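You operate a simulated robot arm through the tools that you are given. There is no shell and no other tool.

You are at the controls of a simulated robot arm. One attempt, no reset.

## Task
Put the lining on the top of the blue bench away on the top of bay 33. Fetch the 230 V relay from the top of the blue bench and set it on the black ring. Take the disc marked "98" from the top of the blue bench and put it on the beige pad there. Switch the gauge switch off. Switch the cradle switch off. Take the cloth from the top of the blue bench and put it on the top of the packing table. Close the second blue drawer from the top. Fetch the template with the largest size on its label from the steel top of the long rack and set it on the lip between slides four and five. Do these in any order. Set down upright: relay.

The check looks at the end state, three seconds after you hand in, the way a careful person would. Anything else that was tipped, shoved, dropped, spilled or broken makes it a failure. Flat cloth is picked up by pressing the open fingertips on it (5 to 10 N) and closing them slowly along it; thin cloth reads only 2 to 8 mm in the jaws.

## Robot
A 7-joint arm with a two-finger parallel gripper on a trunk, on a base that drives. Base frame: it is fixed to the floor where the robot stands at the start and does not move with it; the origin is under the middle of the robot, x ahead of it, y to its left, z up. Units: mm, degrees, N and s.
With the tool pointing down near the work surface it reaches from about 360 to 760 mm from the robot's upright axis, wherever it stands. Its first joint turns from -143.0 to 143.0 degrees. Places, roughly: black ring (6x6x2 cm) [2500, 2600, 800]; cloth (7x9x3 cm) [3400, 3100, 800]; cradle switch [3000, 3100, 800]; disc [2750, 2750, 750]; gauge switch [2800, 2800, 800]; lining [2250, 2500, 750]; lip between slides four and five [4500, -600, 900]; pad [2500, 2500, 750]; relay [2500, 2500, 750]; second blue drawer [4000, 3100, 500]; template [2500, 0, 1250]; top of bay 33 [3900, 1000, 1200]; top of the packing table [800, 1800, 800]. Payload 3 kg.
The tool frame sits at the grasp point between the pads (the TCP): z along the fingers, y along the line on which they close. The tips reach 30 mm beyond it. Largest opening 94 mm; finger width 28, thickness 10; the body of the gripper, 50 by 96 mm, starts 55 mm behind the TCP.
Orientation is that of the tool frame in the base frame, as [roll, pitch, yaw] about the fixed x, y, z axes, in that order (R = Rz(yaw) Ry(pitch) Rx(roll)). With the fingers straight down and closing along the base's y, the tool's x points along the base's -x, its y along +y and its z along -z.

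## Interface
- The arm moves only by the tool play_rows. Its argument "steps" is one flat list of numbers, 7 for each row, row after row: the turn, a rotation vector about the tool's x, y, z in degrees, then the shift along the tool's x, y, z in mm, then the gripper command, from -1 (shut) to 1 (fully open), values between in proportion. In form: [ax, ay, az, x, y, z, jaw, ax, ay, az, x, y, z, jaw, ...]. A call has 1 to 20 rows; each row is the pose to reach, as a shift and turn from the pose commanded when the call began, along the tool's axes at that moment. Each row takes 0.2 s and may step no farther than 50 mm and 8.6 degrees from the row before; otherwise, or with a gripper value out of range, the whole call is refused. Where a pose cannot be reached the arm comes as near as it can. A force on the tool above 40 N (or 10 N above the force at the start of the call, whichever is more), or a blocked arm, ends the call early, and 0.2 s more pass. The fingers move at their own pace (about 45 mm/s each) and stop on an object; they squeeze with about 36 N. The grip force told is the motor's: it shows also when the fingers shut on nothing. Time passes only in rows, and 0.2 s behind the last, so rows that repeat a pose let the fingers close. The reply holds the time, the measured pose of the TCP, the force on the tool along the base axes, the opening and the grip force, in the units named above and with some noise, with the torque about the TCP (base axes, N m) and any sound that the robot's microphone picked up.
- Cameras (640 x 400 px; columns grow to the right, rows downward): "scene" is now at [67.2, 133.9, 1742.3]; the picture's right is [0.09, -1.00, 0.00], its down [-0.68, -0.06, -0.73] and it looks along [0.73, 0.06, -0.68] (base axes); focal length 274 px, centre (320, 200). "wrist" rides on the gripper at [76, 14, -103] in the tool frame; the picture's right is [-0.18, 0.98, 0.00], its down [-0.75, -0.14, -0.64] and it looks along [-0.63, -0.12, 0.77] (tool axes); focal length 243 px, centre (320, 200). There is no depth. A picture from a camera that has moved, and an enlarged one, comes with that camera's place and axes in the base frame and with its lens. The place of the scene camera against the robot may be out by one fixed shift of up to 25 mm in any direction.
- grab_frame(camera): a new picture of that camera. It takes no simulated time.
- slide_trunk(by): slides the trunk up (or, below 0, down) by that many mm; the arm and the scene camera ride with it, the base frame stays. It gives what a move gives, with no picture.
- steer(legs): drives the robot by 1 to 6 legs, each [ahead, left, turn to the left] in mm, mm and degrees, along the robot's own axes; the way and the turn of a leg run together, so that a leg with both is an arc; at most 1500 mm and 180 degrees a leg. The arm and the cameras ride along, it lands a little off, and it stops where it bumps. It gives what a move gives.
- pan_tilt(pan, tilt): turns the head with the scene camera to pan (to the left, within 143 degrees either way) and tilt (down, from -29 to 69), counted from straight ahead of the robot. It gives what a move gives.
- inspect(camera, box): a new picture of the part [left, top, right, bottom] of that camera's present view, enlarged. It takes no simulated time.
- hand_in(): hands the job in; it is judged then, once.

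Places have to be worked out from the pictures, the camera data and where the tool is seen. Open the gripper and draw the arm clear of the work before you hand the job in, unless the task says otherwise.

The tools are called after "Call:" as a command line: name --argument value ..., lists and objects as JSON in quotes. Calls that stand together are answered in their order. play_rows: Moves the arm, as the interface text tells. Its arguments: {"type":"object","properties":{"steps":{"type":"array"}},"required":["steps"]} The other tools are called the same way: slide_trunk (by) slides the trunk up or down; steer (legs) drives the base; pan_tilt (pan, tilt) turns the head that bears the scene camera; grab_frame (camera) takes a picture; inspect (camera, box) takes an enlarged picture of a part of a camera's view; hand_in () hands the job in.

At the start:

```text
t: 0.0
ee_pos: [622.9, 79.6, 1095.1]
ee_rot: [180.0, -0.1, -180.0]
force: [0.4, 0.0, 0.3]
ft_torque: [0.0, 0.01, -0.03]
gripper_width: 94.2
grasp_force: 0.0
trunk travel left (down, up): [-175.0, 215.0]
robot x, y, heading: [-0.9, -4.0, 0.0]
head pan, tilt: [5.0, 42.6]
```

scene: 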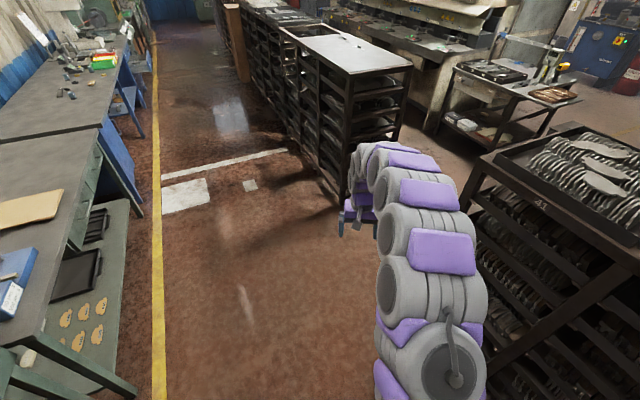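
wrist: 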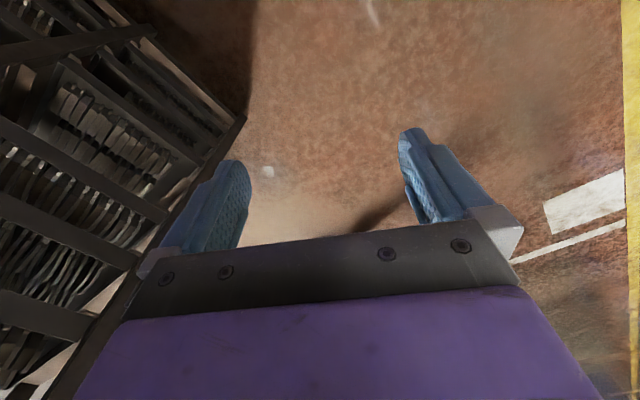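

The scene shows a workshop aisle with benches on the left and racks on the right. I look around first with the head to locate the things.

Call:
pan_tilt --pan 35 --tilt 20

Call:
grab_frame --camera "scene"

Call:
pan_tilt --pan 0 --tilt 15

Call:
grab_frame --camera "scene"

Call:
pan_tilt --pan -35 --tilt 20

Call:
grab_frame --camera "scene"

Call:
pan_tilt --pan 75 --tilt 25

Call:
grab_frame --camera "scene"

```text
t: 0.9
ee_pos: [619.5, 80.2, 1096.1]
ee_rot: [180.0, 0.0, 180.0]
force: [0.2, -0.2, 0.3]
ft_torque: [0.03, 0.02, -0.02]
gripper_width: 93.9
grasp_force: 0.1
trunk travel left (down, up): [-175.0, 215.0]
robot x, y, heading: [-1.3, 1.5, 0.1]
head pan, tilt: [35.0, 20.0]
```

```text
taken
camera scene: at [60.7, 180.1, 1777.4], right [0.57, -0.82, 0.0], down [-0.28, -0.2, -0.94], along [0.77, 0.54, -0.35], focal length 274 px, centre (320, 200)
```

scene: 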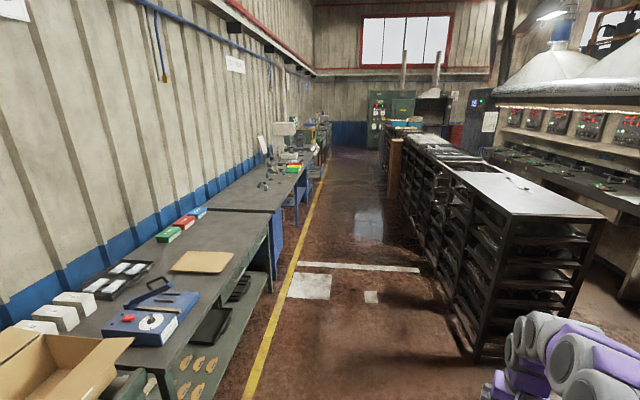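

```text
t: 2.0
ee_pos: [619.8, 79.8, 1097.1]
ee_rot: [-180.0, -0.1, 180.0]
force: [0.1, -0.3, -0.2]
ft_torque: [-0.01, -0.02, -0.03]
gripper_width: 94.1
grasp_force: 0.1
trunk travel left (down, up): [-175.0, 215.0]
robot x, y, heading: [-4.0, 2.5, -0.0]
head pan, tilt: [0.0, 15.0]
```

```text
taken
camera scene: at [77.9, 126.8, 1785.6], right [0.0, -1.0, 0.0], down [-0.26, 0.0, -0.97], along [0.97, 0.0, -0.26], focal length 274 px, centre (320, 200)
```

scene: 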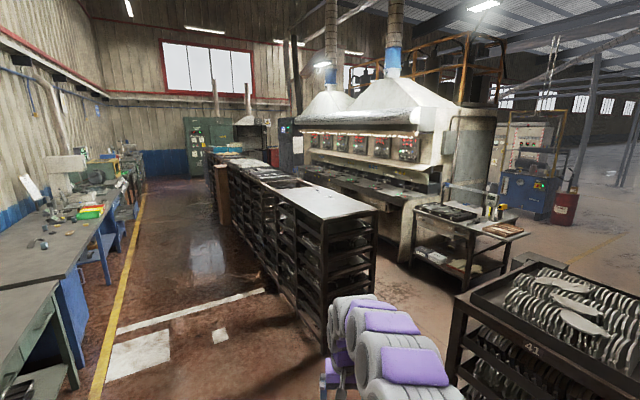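

```text
t: 3.0
ee_pos: [620.3, 79.9, 1096.0]
ee_rot: [179.9, 0.1, 180.0]
force: [-0.3, -0.1, 0.0]
ft_torque: [0.03, 0.05, -0.01]
gripper_width: 94.1
grasp_force: 0.2
trunk travel left (down, up): [-175.0, 215.0]
robot x, y, heading: [-0.1, -1.7, -0.2]
head pan, tilt: [-35.0, 20.0]
```

```text
taken
camera scene: at [60.8, 73.3, 1777.5], right [-0.57, -0.82, 0.0], down [-0.28, 0.19, -0.94], along [0.77, -0.54, -0.34], focal length 274 px, centre (320, 200)
```

scene: 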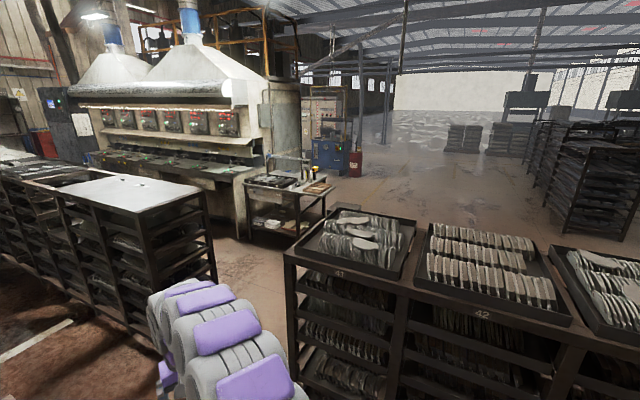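

```text
t: 4.8
ee_pos: [620.3, 79.3, 1096.4]
ee_rot: [180.0, 0.0, 179.9]
force: [0.0, 0.0, 0.4]
ft_torque: [-0.01, 0.04, 0.0]
gripper_width: 94.0
grasp_force: 0.1
trunk travel left (down, up): [-175.0, 215.0]
robot x, y, heading: [-5.6, -2.1, 0.1]
head pan, tilt: [75.0, 25.0]
```

```text
taken
camera scene: at [8.3, 215.8, 1769.4], right [0.97, -0.26, 0.0], down [-0.11, -0.41, -0.91], along [0.23, 0.87, -0.42], focal length 274 px, centre (320, 200)
```

scene: 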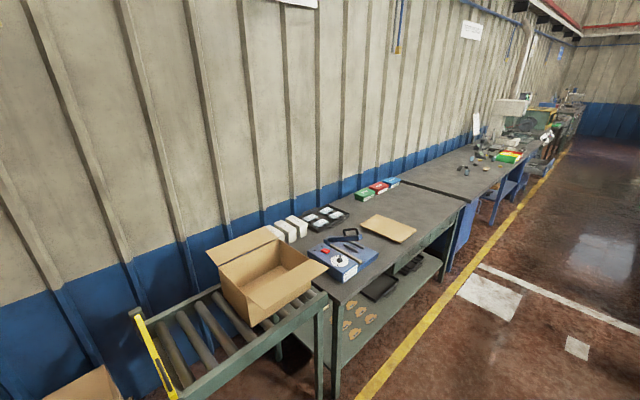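

Everything lies rotated about 28° from my frame; the aisle runs between the benches (left) and the long rack (right). I zoom in on the packing table and on the blue bench from here before driving.

Call:
inspect --camera "scene" --box '[200, 150, 480, 325]'

Call:
inspect --camera "scene" --box '[400, 80, 600, 205]'

Call:
pan_tilt --pan 5 --tilt 20

Call:
inspect --camera "scene" --box '[160, 100, 400, 250]'

Call:
inspect --camera "scene" --box '[330, 100, 570, 250]'

```text
2.29 times, centred on (340, 238) of scene
camera zoom: at [8.3, 215.8, 1769.4], right [0.97, -0.26, 0.0], down [-0.11, -0.41, -0.91], along [0.23, 0.87, -0.42], focal length 626 px, centre (274, 114)
```

zoom: 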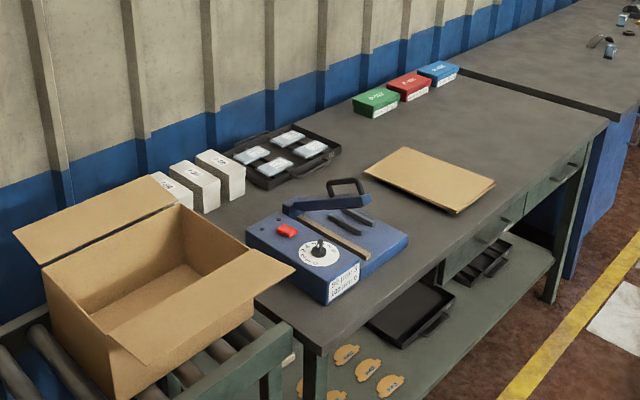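

```text
3.20 times, centred on (500, 142) of scene
camera zoom: at [8.3, 215.8, 1769.4], right [0.97, -0.26, 0.0], down [-0.11, -0.41, -0.91], along [0.23, 0.87, -0.42], focal length 876 px, centre (-256, 384)
```

zoom: 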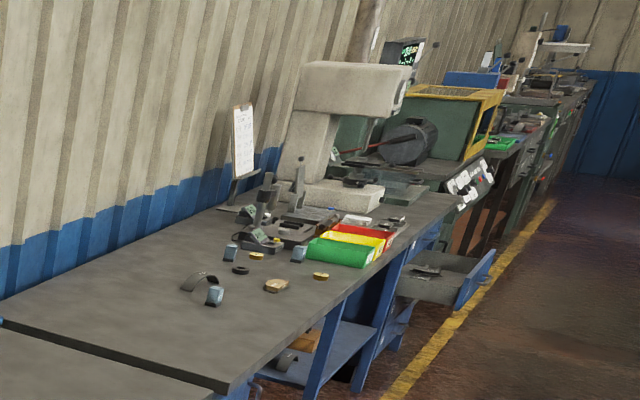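

```text
t: 6.3
ee_pos: [619.6, 79.6, 1095.0]
ee_rot: [179.9, 0.0, 180.0]
force: [0.0, 0.0, 0.1]
ft_torque: [0.01, -0.01, -0.02]
gripper_width: 94.0
grasp_force: 0.0
trunk travel left (down, up): [-175.0, 215.0]
robot x, y, heading: [0.8, 0.5, 0.2]
head pan, tilt: [5.0, 20.0]
```

```text
2.67 times, centred on (280, 175) of scene
camera zoom: at [77.2, 134.9, 1777.4], right [0.09, -1.0, 0.0], down [-0.34, -0.03, -0.94], along [0.94, 0.08, -0.34], focal length 730 px, centre (427, 267)
```

zoom: 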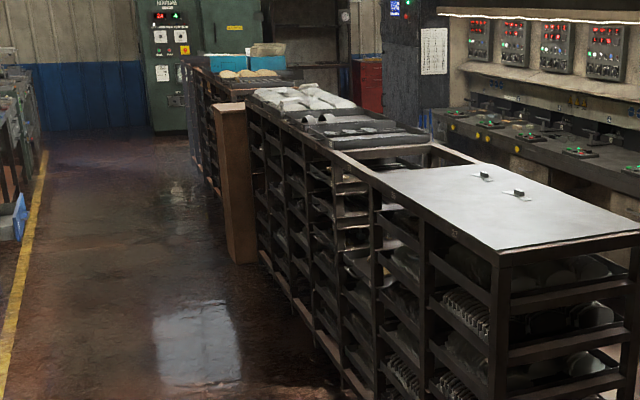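

```text
2.67 times, centred on (450, 175) of scene
camera zoom: at [77.2, 134.9, 1777.4], right [0.09, -1.0, 0.0], down [-0.34, -0.03, -0.94], along [0.94, 0.08, -0.34], focal length 730 px, centre (-27, 267)
```

zoom: 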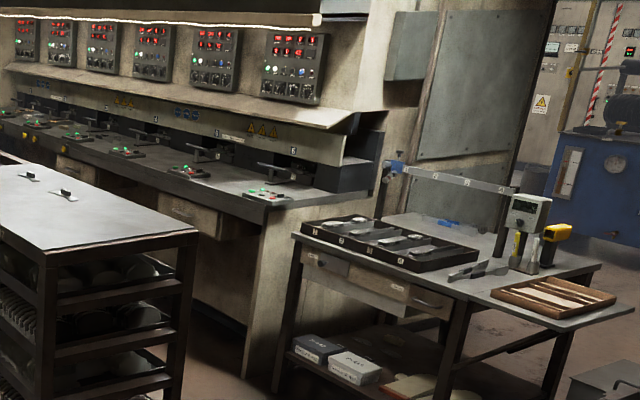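

The blue bench carries rings, linings, relays and fixtures; the steel top shows two templates with tags. I turn to the aisle direction (about 28° left) and drive along it to view the rack top and the bench closer.

Call:
steer --legs '[[0, 0, 28], [1400, 0, 0]]'

Call:
pan_tilt --pan -50 --tilt 40

Call:
grab_frame --camera "scene"

Call:
pan_tilt --pan 40 --tilt 30

Call:
grab_frame --camera "scene"

```text
t: 14.6
ee_pos: [1737.4, 1026.3, 1096.2]
ee_rot: [-179.9, 0.0, -151.7]
force: [-0.1, 0.2, 0.3]
ft_torque: [0.0, 0.0, -0.01]
gripper_width: 94.1
grasp_force: 0.1
trunk travel left (down, up): [-175.0, 215.0]
robot x, y, heading: [1230.3, 666.4, 28.4]
head pan, tilt: [5.0, 20.0]
```

```text
t: 15.9
ee_pos: [1734.6, 1025.5, 1097.0]
ee_rot: [180.0, 0.0, -151.7]
force: [0.2, -0.7, 0.2]
ft_torque: [-0.01, -0.03, 0.01]
gripper_width: 94.0
grasp_force: 0.1
trunk travel left (down, up): [-175.0, 215.0]
robot x, y, heading: [1231.5, 665.3, 28.3]
head pan, tilt: [-50.0, 40.0]
```

```text
taken
camera scene: at [1228.1, 729.2, 1746.2], right [-0.37, -0.93, 0.0], down [-0.6, 0.24, -0.77], along [0.71, -0.28, -0.64], focal length 274 px, centre (320, 200)
```

scene: 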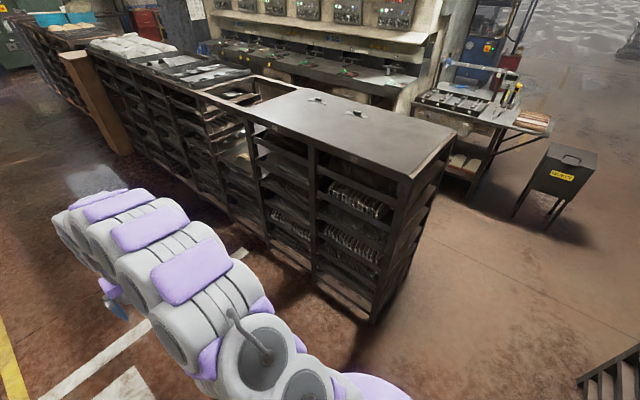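

```text
t: 17.5
ee_pos: [1734.7, 1026.5, 1097.2]
ee_rot: [180.0, 0.0, -151.7]
force: [0.0, -0.1, 0.0]
ft_torque: [0.05, 0.02, 0.05]
gripper_width: 94.2
grasp_force: 0.0
trunk travel left (down, up): [-175.0, 215.0]
robot x, y, heading: [1229.1, 662.8, 27.8]
head pan, tilt: [40.0, 30.0]
```

```text
taken
camera scene: at [1182.5, 844.7, 1761.4], right [0.93, -0.37, 0.0], down [-0.19, -0.47, -0.86], along [0.32, 0.8, -0.5], focal length 274 px, centre (320, 200)
```

scene: 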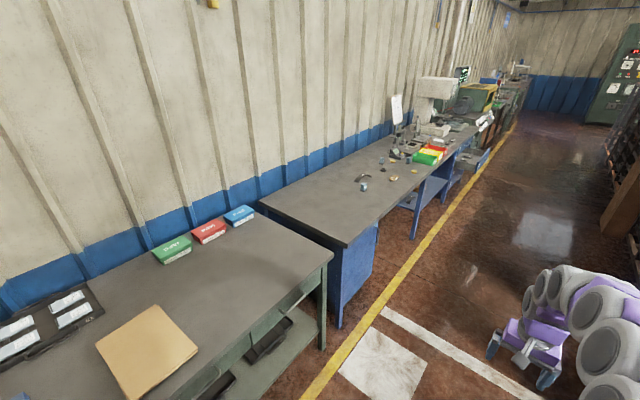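

From these views the blue bench's front edge runs parallel to my heading, about 860 mm to my left, and its top is near z 750. I drive on along the aisle and turn to face the bench.

Call:
steer --legs '[[1400, 50, 0], [600, 50, 0], [0, 0, 45], [0, 0, 45]]'

Call:
pan_tilt --pan 0 --tilt 40

Call:
grab_frame --camera "scene"

```text
t: 31.6
ee_pos: [2573.2, 2197.5, 1097.0]
ee_rot: [-180.0, 0.1, -62.2]
force: [1.0, -0.2, 0.9]
ft_torque: [0.0, 0.01, 0.03]
gripper_width: 94.1
grasp_force: 0.0
trunk travel left (down, up): [-175.0, 215.0]
robot x, y, heading: [2931.0, 1685.4, 117.9]
head pan, tilt: [40.0, 30.0]
```

```text
t: 32.6
ee_pos: [2575.6, 2196.3, 1098.3]
ee_rot: [-180.0, 0.2, -62.2]
force: [0.9, -0.3, 0.8]
ft_torque: [-0.01, 0.02, -0.04]
gripper_width: 94.0
grasp_force: 0.1
trunk travel left (down, up): [-175.0, 215.0]
robot x, y, heading: [2931.1, 1692.8, 118.0]
head pan, tilt: [0.0, 40.0]
```

```text
taken
camera scene: at [2787.7, 1659.0, 1746.1], right [0.88, 0.47, 0.0], down [0.3, -0.57, -0.76], along [-0.36, 0.68, -0.64], focal length 274 px, centre (320, 200)
```

scene: 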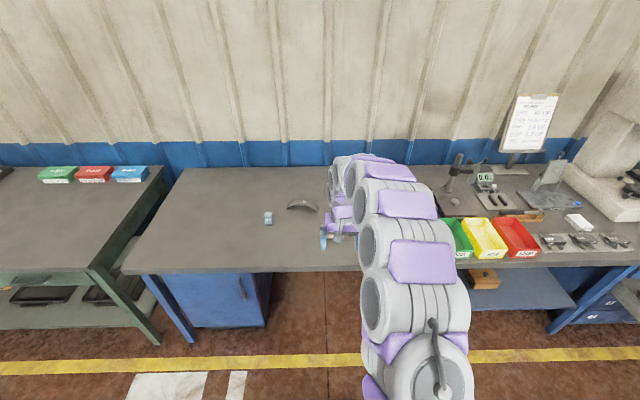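

Now I face the bench; the arm hides part of the top. I zoom in on the left items and the right fixtures.

Call:
inspect --camera "scene" --box '[220, 160, 380, 260]'

Call:
inspect --camera "scene" --box '[410, 120, 640, 264]'

Call:
grab_frame --camera "wrist"

```text
4.00 times, centred on (300, 210) of scene
camera zoom: at [2787.7, 1659.0, 1746.1], right [0.88, 0.47, 0.0], down [0.3, -0.57, -0.76], along [-0.36, 0.68, -0.64], focal length 1095 px, centre (400, 160)
```

zoom: 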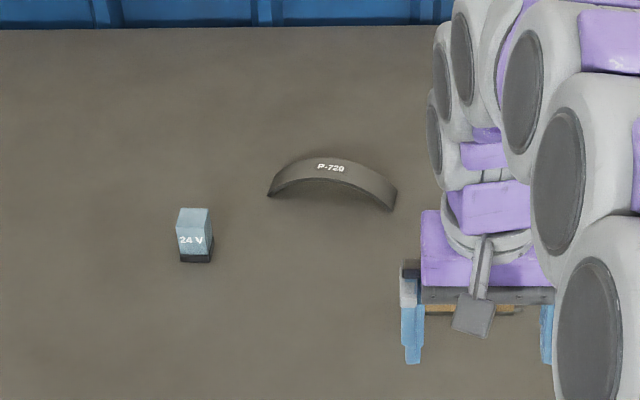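

```text
2.78 times, centred on (525, 192) of scene
camera zoom: at [2787.7, 1659.0, 1746.1], right [0.88, 0.47, 0.0], down [0.3, -0.57, -0.76], along [-0.36, 0.68, -0.64], focal length 760 px, centre (-249, 222)
```

zoom: 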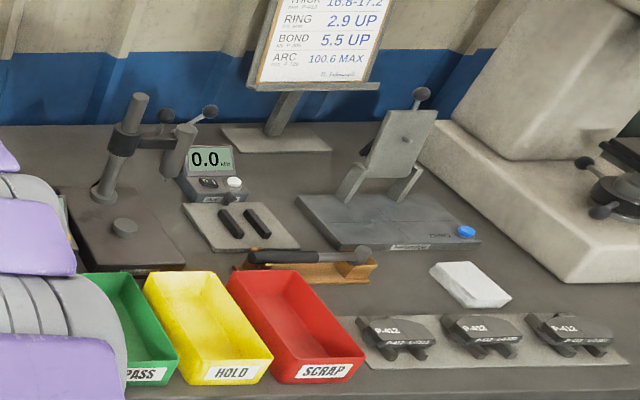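

```text
taken
camera wrist: at [2598.7, 2121.6, 1200.9], right [-0.96, -0.3, 0.0], down [-0.23, 0.73, 0.65], along [-0.19, 0.62, -0.76], focal length 243 px, centre (320, 200)
```

wrist: 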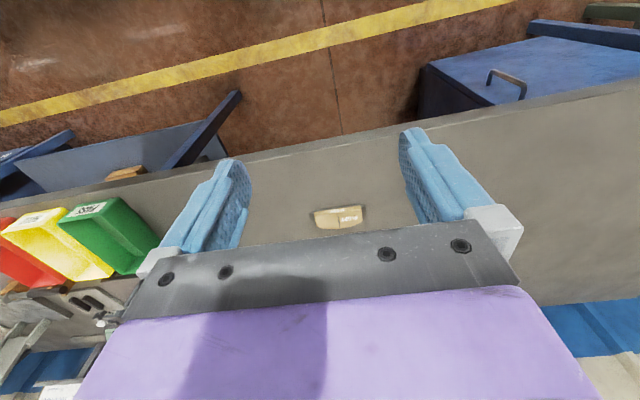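

The arm hides the middle of the bench, so I shift 500 mm to the right along the bench to see the rest to the left of the arm.

Call:
steer --legs '[[0, -500, 0]]'

Call:
pan_tilt --pan 15 --tilt 40

Call:
grab_frame --camera "scene"

Call:
inspect --camera "scene" --box '[140, 140, 380, 290]'

Call:
pan_tilt --pan -35 --tilt 40

Call:
grab_frame --camera "scene"

```text
t: 35.5
ee_pos: [3001.5, 2419.8, 1098.5]
ee_rot: [-179.5, 0.2, -62.2]
force: [-0.1, -0.5, 0.2]
ft_torque: [0.05, -0.04, 0.01]
gripper_width: 94.0
grasp_force: 0.1
trunk travel left (down, up): [-175.0, 215.0]
robot x, y, heading: [3365.9, 1914.7, 117.8]
head pan, tilt: [0.0, 40.0]
```

```text
t: 36.3
ee_pos: [3004.1, 2419.9, 1098.7]
ee_rot: [-179.9, 0.4, -62.1]
force: [-1.1, -0.3, 0.2]
ft_torque: [0.06, -0.02, -0.06]
gripper_width: 94.1
grasp_force: 0.2
trunk travel left (down, up): [-175.0, 215.0]
robot x, y, heading: [3365.7, 1918.3, 118.0]
head pan, tilt: [15.0, 40.0]
```

```text
taken
camera scene: at [3192.0, 1868.5, 1744.9], right [0.74, 0.68, 0.01], down [0.44, -0.47, -0.76], along [-0.51, 0.56, -0.65], focal length 274 px, centre (320, 200)
```

scene: 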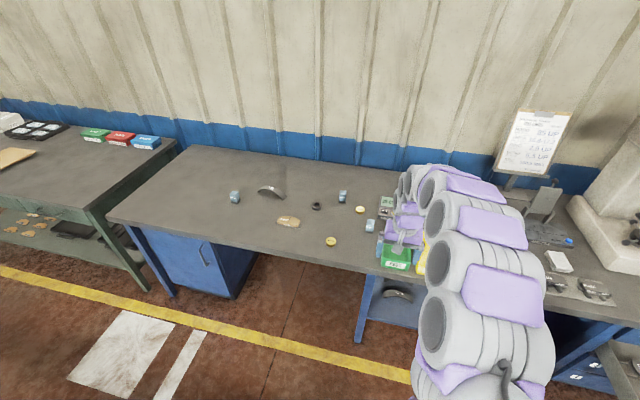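

```text
2.67 times, centred on (260, 215) of scene
camera zoom: at [3192.0, 1868.5, 1744.9], right [0.74, 0.68, 0.01], down [0.44, -0.47, -0.76], along [-0.51, 0.56, -0.65], focal length 730 px, centre (480, 160)
```

zoom: 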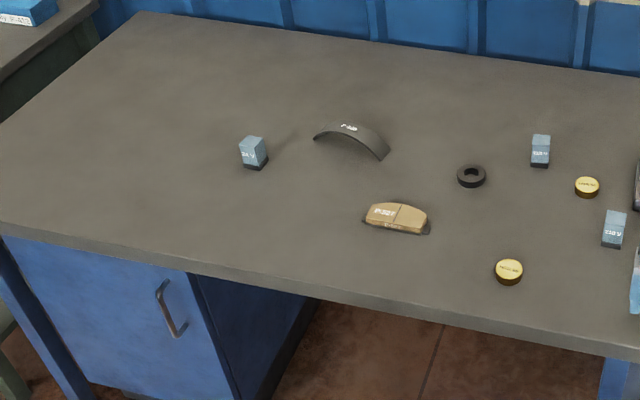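

```text
t: 37.5
ee_pos: [3016.1, 2426.3, 1101.0]
ee_rot: [179.7, 0.3, -62.2]
force: [0.4, 1.4, -0.1]
ft_torque: [0.03, 0.01, 0.07]
gripper_width: 94.0
grasp_force: 0.0
trunk travel left (down, up): [-175.0, 215.0]
robot x, y, heading: [3366.1, 1916.6, 117.5]
head pan, tilt: [-35.0, 40.0]
```

```text
taken
camera scene: at [3277.1, 1899.1, 1746.4], right [0.99, -0.13, 0.0], down [-0.08, -0.64, -0.76], along [0.1, 0.76, -0.65], focal length 274 px, centre (320, 200)
```

scene: 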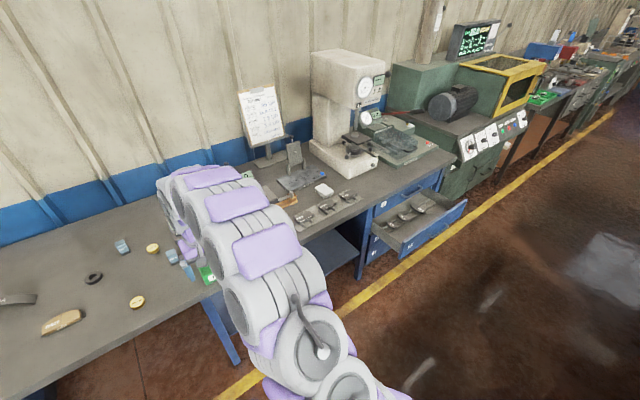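

I see three blue relays, two brass discs, the black ring, the beige pad and the lining; the open drawer is on the far right. I zoom in to read the labels.

Call:
pan_tilt --pan 15 --tilt 45

Call:
inspect --camera "scene" --box '[300, 140, 400, 202]'

Call:
inspect --camera "scene" --box '[300, 175, 400, 237]'

Call:
inspect --camera "scene" --box '[220, 140, 320, 202]'

Call:
grab_frame --camera "wrist"

```text
t: 38.7
ee_pos: [3012.8, 2423.7, 1100.1]
ee_rot: [179.9, 0.3, -62.2]
force: [-0.4, 0.1, 0.5]
ft_torque: [-0.02, 0.0, 0.04]
gripper_width: 94.1
grasp_force: 0.0
trunk travel left (down, up): [-175.0, 215.0]
robot x, y, heading: [3364.4, 1916.2, 117.7]
head pan, tilt: [15.0, 45.0]
```

```text
6.40 times, centred on (350, 171) of scene
camera zoom: at [3206.5, 1872.1, 1738.8], right [0.74, 0.68, 0.0], down [0.48, -0.52, -0.71], along [-0.48, 0.52, -0.71], focal length 1752 px, centre (128, 386)
```

zoom: 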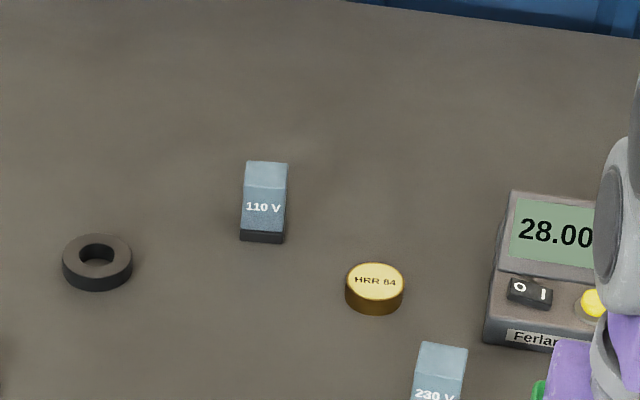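

```text
6.40 times, centred on (350, 206) of scene
camera zoom: at [3206.5, 1872.1, 1738.8], right [0.74, 0.68, 0.0], down [0.48, -0.52, -0.71], along [-0.48, 0.52, -0.71], focal length 1752 px, centre (128, 162)
```

zoom: 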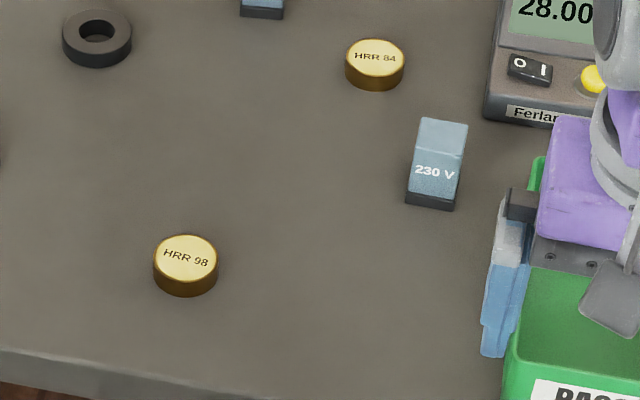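

```text
6.40 times, centred on (270, 171) of scene
camera zoom: at [3206.5, 1872.1, 1738.8], right [0.74, 0.68, 0.0], down [0.48, -0.52, -0.71], along [-0.48, 0.52, -0.71], focal length 1752 px, centre (640, 386)
```

zoom: 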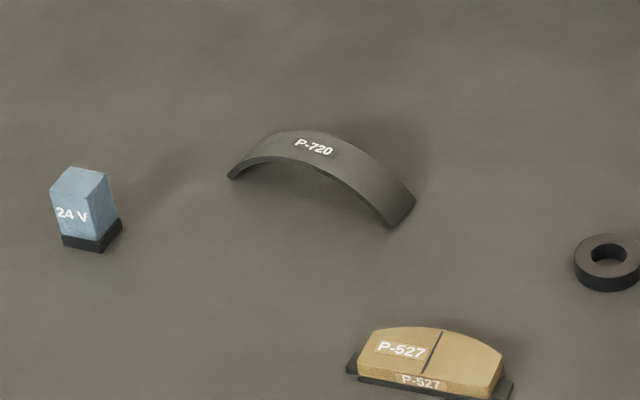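

```text
taken
camera wrist: at [3036.3, 2349.2, 1201.9], right [-0.96, -0.3, 0.0], down [-0.22, 0.73, 0.65], along [-0.19, 0.62, -0.76], focal length 243 px, centre (320, 200)
```

wrist: 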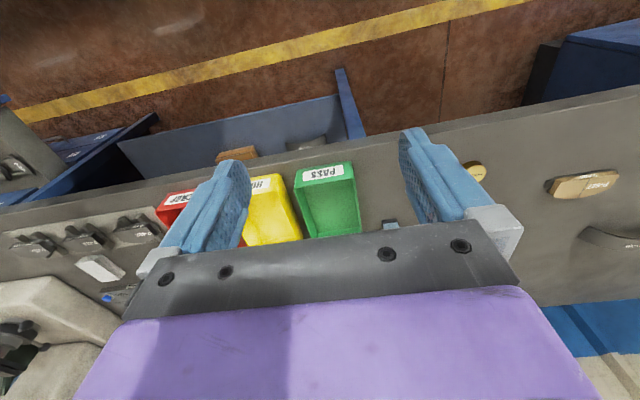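

The labels are readable: the 230 V relay, disc "HRR 98" near the front, lining P-720, beige pad P-527, and a gauge with an O/I rocker. I shift left and look down to judge the footprint of the base before approaching the bench.

Call:
steer --legs '[[200, 350, 0]]'

Call:
pan_tilt --pan 30 --tilt 69

Call:
grab_frame --camera "scene"

```text
t: 41.2
ee_pos: [2610.1, 2437.5, 1099.5]
ee_rot: [179.7, 0.3, -62.0]
force: [-0.2, 0.1, 0.9]
ft_torque: [0.0, 0.01, 0.01]
gripper_width: 94.0
grasp_force: 0.1
trunk travel left (down, up): [-175.0, 215.0]
robot x, y, heading: [2962.6, 1928.5, 118.1]
head pan, tilt: [15.0, 45.0]
```

```text
t: 42.0
ee_pos: [2610.3, 2435.1, 1099.7]
ee_rot: [179.8, 0.5, -62.0]
force: [-0.8, 0.5, 0.4]
ft_torque: [-0.01, 0.01, 0.01]
gripper_width: 94.2
grasp_force: 0.1
trunk travel left (down, up): [-175.0, 215.0]
robot x, y, heading: [2964.6, 1930.8, 118.0]
head pan, tilt: [30.0, 68.8]
```

```text
taken
camera scene: at [2811.6, 1854.6, 1710.0], right [0.53, 0.85, 0.0], down [0.79, -0.5, -0.36], along [-0.31, 0.19, -0.93], focal length 274 px, centre (320, 200)
```

scene: 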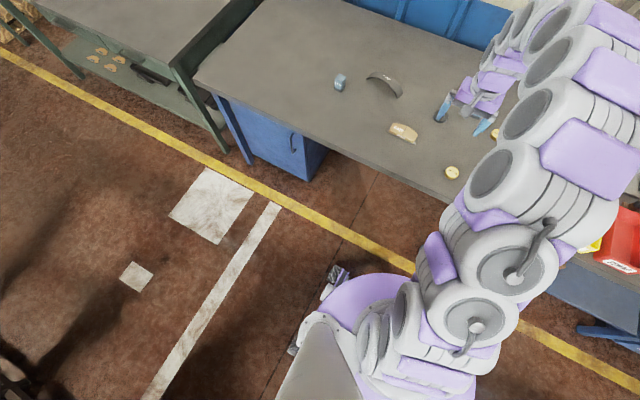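

The wheels sit about ±230 mm ahead/behind and ±200 mm sideways of the robot's middle, so I can move about 220 mm closer without touching the bench. Then I look with both cameras.

Call:
steer --legs '[[220, 0, 0]]'

Call:
pan_tilt --pan 10 --tilt 55

Call:
grab_frame --camera "scene"

Call:
grab_frame --camera "wrist"

```text
t: 43.7
ee_pos: [2507.6, 2629.1, 1099.1]
ee_rot: [179.8, 0.4, -61.9]
force: [-0.2, 0.2, 0.1]
ft_torque: [-0.05, -0.02, 0.06]
gripper_width: 94.2
grasp_force: 0.0
trunk travel left (down, up): [-175.0, 215.0]
robot x, y, heading: [2860.6, 2123.6, 117.7]
head pan, tilt: [30.0, 68.8]
```

```text
t: 44.6
ee_pos: [2509.2, 2627.0, 1100.9]
ee_rot: [179.8, 0.5, -62.0]
force: [-0.3, -0.5, 1.0]
ft_torque: [0.0, 0.03, 0.01]
gripper_width: 94.1
grasp_force: 0.0
trunk travel left (down, up): [-175.0, 215.0]
robot x, y, heading: [2862.1, 2121.0, 117.9]
head pan, tilt: [10.0, 55.0]
```

```text
taken
camera scene: at [2712.9, 2074.8, 1725.3], right [0.79, 0.61, 0.0], down [0.5, -0.65, -0.57], along [-0.35, 0.45, -0.82], focal length 274 px, centre (320, 200)
```

scene: 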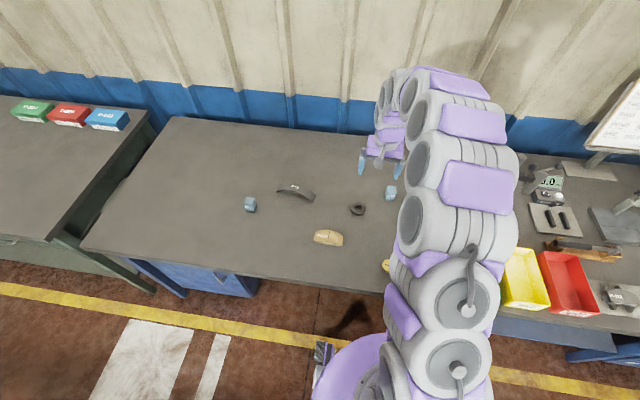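

```text
taken
camera wrist: at [2533.7, 2551.8, 1203.7], right [-0.95, -0.3, 0.0], down [-0.22, 0.73, 0.65], along [-0.2, 0.62, -0.76], focal length 243 px, centre (320, 200)
```

wrist: 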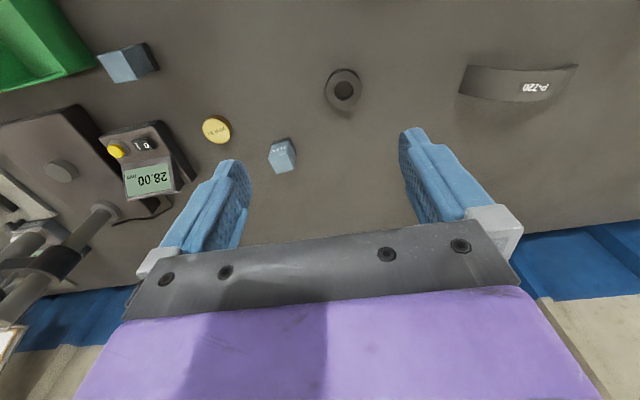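

The wrist view shows ring, disc 84, 110 V relay, gauge with its O/I rocker, and the 230 V relay at upper left. I estimate the 230 V relay about 277 mm right and 54 mm back of the TCP, and I move above it to look.

Call:
play_rows --steps '[0, 0, 0, 9, -46, 0, 1, 0, 0, 0, 18, -92, 0, 1, 0, 0, 0, 27, -138, 0, 1, 0, 0, 0, 36, -184, 10, 1, 0, 0, 0, 45, -230, 30, 1, 0, 0, 0, 54, -277, 50, 1, 0, 0, 0, 54, -277, 90, 1, 0, 0, 0, 54, -277, 90, 1]'

Call:
grab_frame --camera "wrist"

Call:
grab_frame --camera "scene"

```text
refused: row 5 steps farther than a row can; nothing moved
```

```text
taken
camera wrist: at [2533.7, 2551.8, 1203.7], right [-0.95, -0.3, 0.0], down [-0.22, 0.73, 0.65], along [-0.2, 0.62, -0.76], focal length 243 px, centre (320, 200)
```

wrist: 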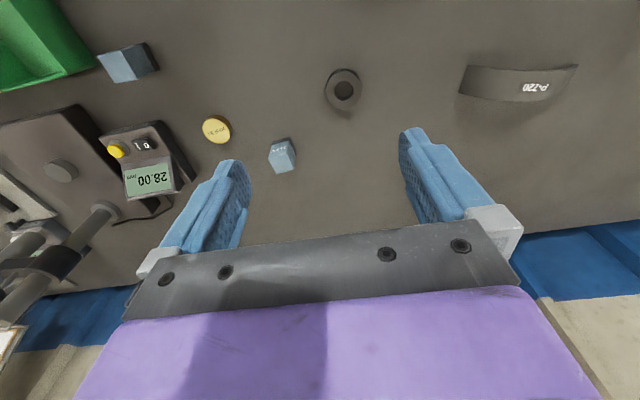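

```text
taken
camera scene: at [2712.9, 2074.8, 1725.3], right [0.79, 0.61, 0.0], down [0.5, -0.65, -0.57], along [-0.35, 0.45, -0.82], focal length 274 px, centre (320, 200)
```

scene: 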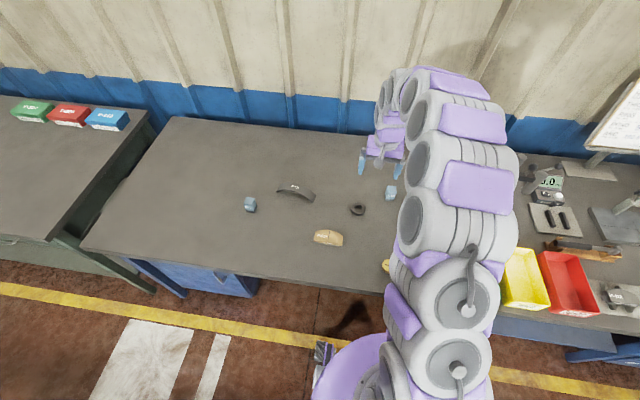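

The step was too long in one row; I resend the same move with smaller steps.

Call:
play_rows --steps '[0, 0, 0, 8, -42, 0, 1, 0, 0, 0, 16, -84, 0, 1, 0, 0, 0, 24, -126, 0, 1, 0, 0, 0, 32, -168, 10, 1, 0, 0, 0, 40, -206, 30, 1, 0, 0, 0, 48, -242, 50, 1, 0, 0, 0, 54, -277, 70, 1, 0, 0, 0, 54, -277, 90, 1, 0, 0, 0, 54, -277, 90, 1]'

Call:
grab_frame --camera "wrist"

Call:
grab_frame --camera "scene"

```text
t: 46.6
ee_pos: [2779.8, 2710.4, 1009.4]
ee_rot: [179.8, 0.6, -62.1]
force: [0.8, 0.1, -0.4]
ft_torque: [-0.02, 0.0, -0.01]
gripper_width: 94.1
grasp_force: 0.0
trunk travel left (down, up): [-175.0, 215.0]
robot x, y, heading: [2862.5, 2124.0, 117.8]
head pan, tilt: [10.0, 55.0]
```

```text
taken
camera wrist: at [2804.1, 2635.3, 1111.5], right [-0.95, -0.3, 0.01], down [-0.22, 0.73, 0.65], along [-0.2, 0.62, -0.76], focal length 243 px, centre (320, 200)
```

wrist: 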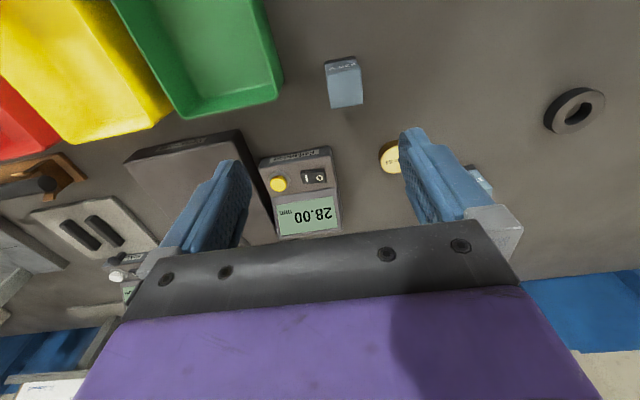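

```text
taken
camera scene: at [2715.7, 2075.7, 1725.7], right [0.79, 0.61, 0.0], down [0.5, -0.65, -0.57], along [-0.35, 0.45, -0.82], focal length 274 px, centre (320, 200)
```

scene: 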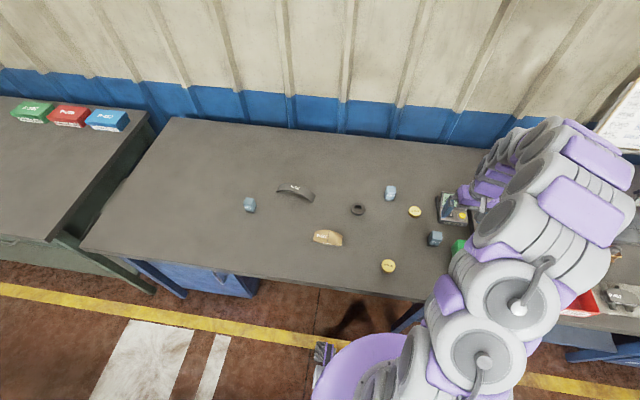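

Parallax on ring and disc puts their tops near z 804, so the bench top is near z 782. The relay lies about 29 mm left of the tool axis; I centre over it and go down some for a closer look.

Call:
play_rows --steps '[0, 0, 0, 0, 15, 30, 1, 0, 0, 0, 0, 29, 60, 1, 0, 0, 0, 0, 29, 80, 1, 0, 0, 0, 0, 29, 80, 1]'

Call:
grab_frame --camera "wrist"

Call:
inspect --camera "wrist" --box '[240, 30, 400, 130]'

```text
t: 47.6
ee_pos: [2753.9, 2696.4, 929.5]
ee_rot: [179.7, 0.5, -61.9]
force: [-0.5, 0.1, -0.5]
ft_torque: [-0.02, 0.0, 0.01]
gripper_width: 94.0
grasp_force: 0.2
trunk travel left (down, up): [-175.0, 215.0]
robot x, y, heading: [2862.8, 2119.9, 117.8]
head pan, tilt: [10.0, 55.0]
```

```text
taken
camera wrist: at [2778.5, 2622.2, 1031.7], right [-0.95, -0.3, 0.01], down [-0.22, 0.73, 0.65], along [-0.2, 0.62, -0.76], focal length 243 px, centre (320, 200)
```

wrist: 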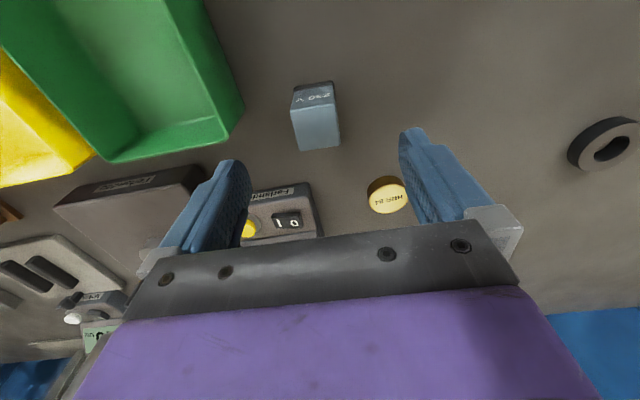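

```text
4.00 times, centred on (320, 80) of wrist
camera zoom: at [2778.5, 2622.2, 1031.7], right [-0.95, -0.3, 0.01], down [-0.22, 0.73, 0.65], along [-0.2, 0.62, -0.76], focal length 970 px, centre (320, 680)
```

zoom: 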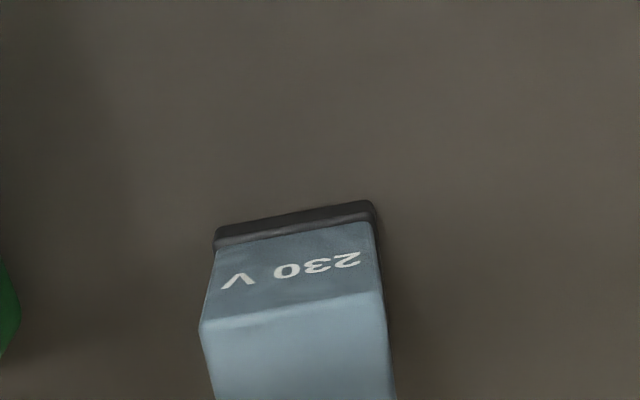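

The relay is about 34×34×62 mm and square to my tool; its centre lies 4 mm ahead and 3.5 mm right of the TCP. I narrow the jaws to about 61 mm to clear the green bin, descend to z≈825 and look before closing.

Call:
play_rows --steps '[0, 0, 0, -4, -3.5, 0, 0.3, 0, 0, 0, -4, -3.5, 20, 0.3, 0, 0, 0, -4, -3.5, 50, 0.3, 0, 0, 0, -4, -3.5, 80, 0.3, 0, 0, 0, -4, -3.5, 104, 0.3, 0, 0, 0, -4, -3.5, 104, 0.3]'

Call:
grab_frame --camera "wrist"

```text
t: 49.0
ee_pos: [2754.3, 2702.1, 830.3]
ee_rot: [179.8, 0.8, -62.1]
force: [6.4, -11.2, 25.9]
ft_torque: [-0.25, -1.08, -0.4]
gripper_width: 60.5
grasp_force: 0.0
trunk travel left (down, up): [-175.0, 215.0]
robot x, y, heading: [2861.4, 2121.3, 117.7]
head pan, tilt: [10.0, 55.0]
stopped in row 6: the force on the tool passed its limit at 42 N (the readings are from after the stop); the commanded pose is now the measured one
```

```text
taken
camera wrist: at [2779.2, 2627.4, 932.0], right [-0.95, -0.3, 0.0], down [-0.22, 0.72, 0.65], along [-0.2, 0.62, -0.76], focal length 243 px, centre (320, 200)
```

wrist: 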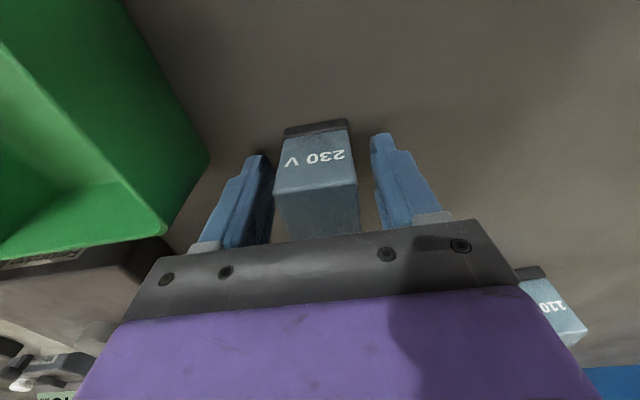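

The fingertips touched the bench (tips at z≈800), so the bench top is at z≈800. The relay is between the fingers; I lift 8 mm and close on it.

Call:
play_rows --steps '[0, 0, 0, 3, 0, -8, 0.3, 0, 0, 0, 3, 0, -8, 0.3, 0, 0, 0, 3, 0, -8, -0.2, 0, 0, 0, 3, 0, -8, -0.5, 0, 0, 0, 3, 0, -8, -1, 0, 0, 0, 3, 0, -8, -1, 0, 0, 0, 3, 0, -8, -1]'

Call:
grab_frame --camera "wrist"

```text
t: 50.6
ee_pos: [2755.8, 2702.8, 834.5]
ee_rot: [179.8, 0.6, -62.1]
force: [0.5, 0.0, 0.4]
ft_torque: [0.04, 0.0, -0.02]
gripper_width: 37.6
grasp_force: 36.2
trunk travel left (down, up): [-175.0, 215.0]
robot x, y, heading: [2863.6, 2122.7, 118.0]
head pan, tilt: [10.0, 55.0]
```

```text
taken
camera wrist: at [2780.8, 2627.0, 937.5], right [-0.95, -0.3, 0.01], down [-0.22, 0.73, 0.65], along [-0.2, 0.62, -0.76], focal length 243 px, centre (320, 200)
```

wrist: 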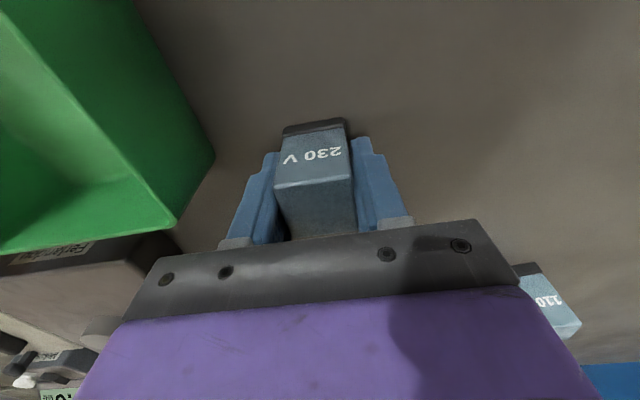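

The relay is gripped (37.6 mm, 36 N). I lift it and carry it to above the black ring, estimated at about (2476, 2643).

Call:
play_rows --steps '[0, 0, 0, 0, 0, -40, -1, 0, 0, 0, 0, 0, -80, -1, 0, 0, 0, 0, 0, -120, -1, 0, 0, 0, -10, 45, -125, -1, 0, 0, 0, -20, 90, -125, -1, 0, 0, 0, -30, 135, -125, -1, 0, 0, 0, -40, 180, -125, -1, 0, 0, 0, -50, 225, -125, -1, 0, 0, 0, -55, 270, -125, -1, 0, 0, 0, -55, 275, -125, -1, 0, 0, 0, -55, 275, -125, -1]'

Call:
grab_frame --camera "wrist"

Call:
inspect --camera "wrist" --box '[240, 30, 400, 130]'

```text
t: 53.0
ee_pos: [2485.9, 2619.2, 962.6]
ee_rot: [179.8, 0.8, -62.1]
force: [0.7, -0.1, -1.4]
ft_torque: [0.0, 0.01, 0.0]
gripper_width: 37.7
grasp_force: 36.1
trunk travel left (down, up): [-175.0, 215.0]
robot x, y, heading: [2864.0, 2122.5, 117.8]
head pan, tilt: [10.0, 55.0]
```

```text
taken
camera wrist: at [2511.7, 2544.1, 1064.6], right [-0.95, -0.3, 0.01], down [-0.22, 0.73, 0.65], along [-0.2, 0.62, -0.76], focal length 243 px, centre (320, 200)
```

wrist: 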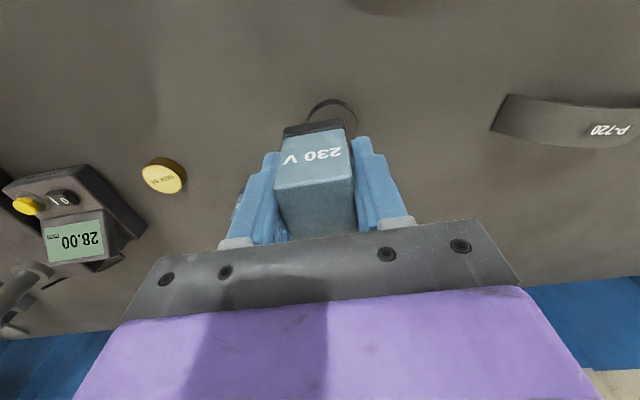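

```text
4.00 times, centred on (320, 80) of wrist
camera zoom: at [2511.7, 2544.1, 1064.6], right [-0.95, -0.3, 0.01], down [-0.22, 0.73, 0.65], along [-0.2, 0.62, -0.76], focal length 970 px, centre (320, 680)
```

zoom: 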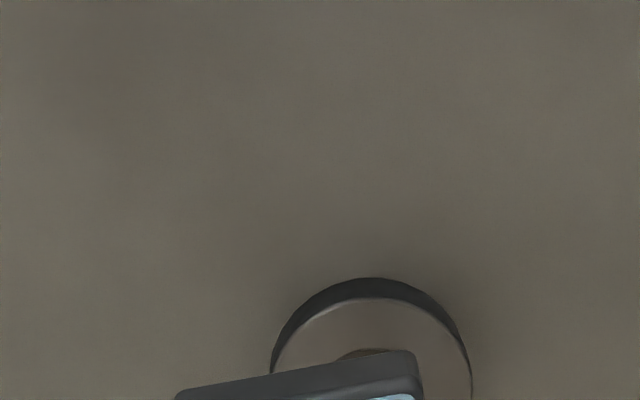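

The ring shows partly behind the held relay, about 35 mm ahead and 9 mm left of the tool axis. I move past it so I can see it completely and measure its centre.

Call:
play_rows --steps '[0, 0, 0, -40, 9, 0, -1, 0, 0, 0, -75, 9, 0, -1, 0, 0, 0, -75, 9, 0, -1]'

Call:
inspect --camera "wrist" --box '[240, 0, 400, 100]'

Call:
grab_frame --camera "wrist"

```text
t: 53.8
ee_pos: [2443.8, 2681.1, 963.5]
ee_rot: [180.0, 0.8, -62.1]
force: [0.1, -0.1, 0.2]
ft_torque: [0.02, 0.02, 0.02]
gripper_width: 37.7
grasp_force: 36.4
trunk travel left (down, up): [-175.0, 215.0]
robot x, y, heading: [2860.3, 2125.0, 118.2]
head pan, tilt: [10.0, 55.0]
```

```text
4.00 times, centred on (320, 50) of wrist
camera zoom: at [2468.9, 2606.3, 1065.8], right [-0.95, -0.3, 0.0], down [-0.22, 0.72, 0.65], along [-0.2, 0.62, -0.76], focal length 970 px, centre (320, 800)
```

zoom: 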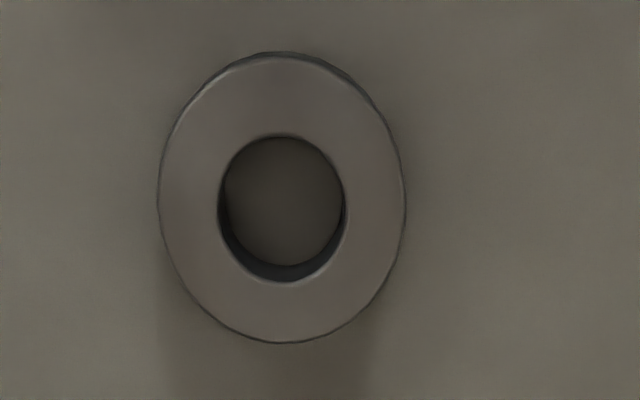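

```text
taken
camera wrist: at [2468.9, 2606.3, 1065.8], right [-0.95, -0.3, 0.0], down [-0.22, 0.72, 0.65], along [-0.2, 0.62, -0.76], focal length 243 px, centre (320, 200)
```

wrist: 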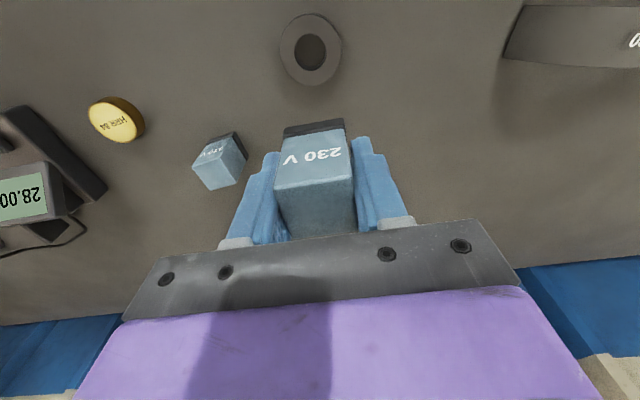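

The ring's centre is about 41 mm behind and 1 mm right of the TCP. I move back over it and come down part way to check the alignment.

Call:
play_rows --steps '[0, 0, 0, 20, -1, 0, -1, 0, 0, 0, 39.6, -1.2, 10, -1, 0, 0, 0, 39.6, -1.2, 40, -1, 0, 0, 0, 39.6, -1.2, 70, -1, 0, 0, 0, 39.6, -1.2, 70, -1]'

Call:
grab_frame --camera "wrist"

Call:
inspect --camera "scene" --box '[280, 140, 440, 240]'

```text
t: 55.0
ee_pos: [2462.1, 2647.6, 892.5]
ee_rot: [179.9, 0.9, -62.0]
force: [0.1, 0.0, -0.6]
ft_torque: [0.03, 0.01, -0.04]
gripper_width: 37.7
grasp_force: 35.6
trunk travel left (down, up): [-175.0, 215.0]
robot x, y, heading: [2863.5, 2121.9, 117.8]
head pan, tilt: [10.0, 55.0]
```

```text
taken
camera wrist: at [2486.9, 2573.1, 994.7], right [-0.95, -0.3, 0.0], down [-0.22, 0.72, 0.65], along [-0.2, 0.62, -0.76], focal length 243 px, centre (320, 200)
```

wrist: 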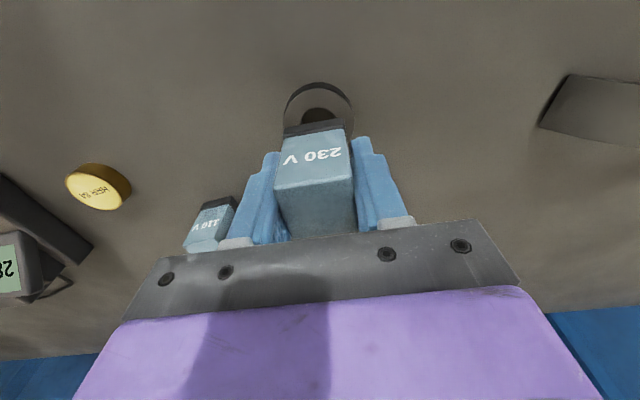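

```text
4.00 times, centred on (360, 190) of scene
camera zoom: at [2712.1, 2075.3, 1725.4], right [0.79, 0.61, 0.0], down [0.5, -0.65, -0.57], along [-0.35, 0.45, -0.82], focal length 1095 px, centre (160, 240)
```

zoom: 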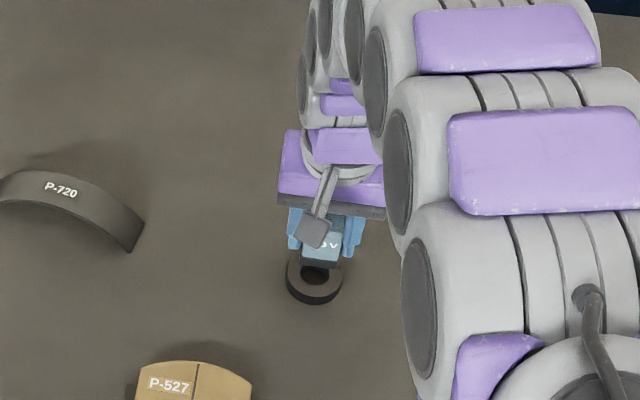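

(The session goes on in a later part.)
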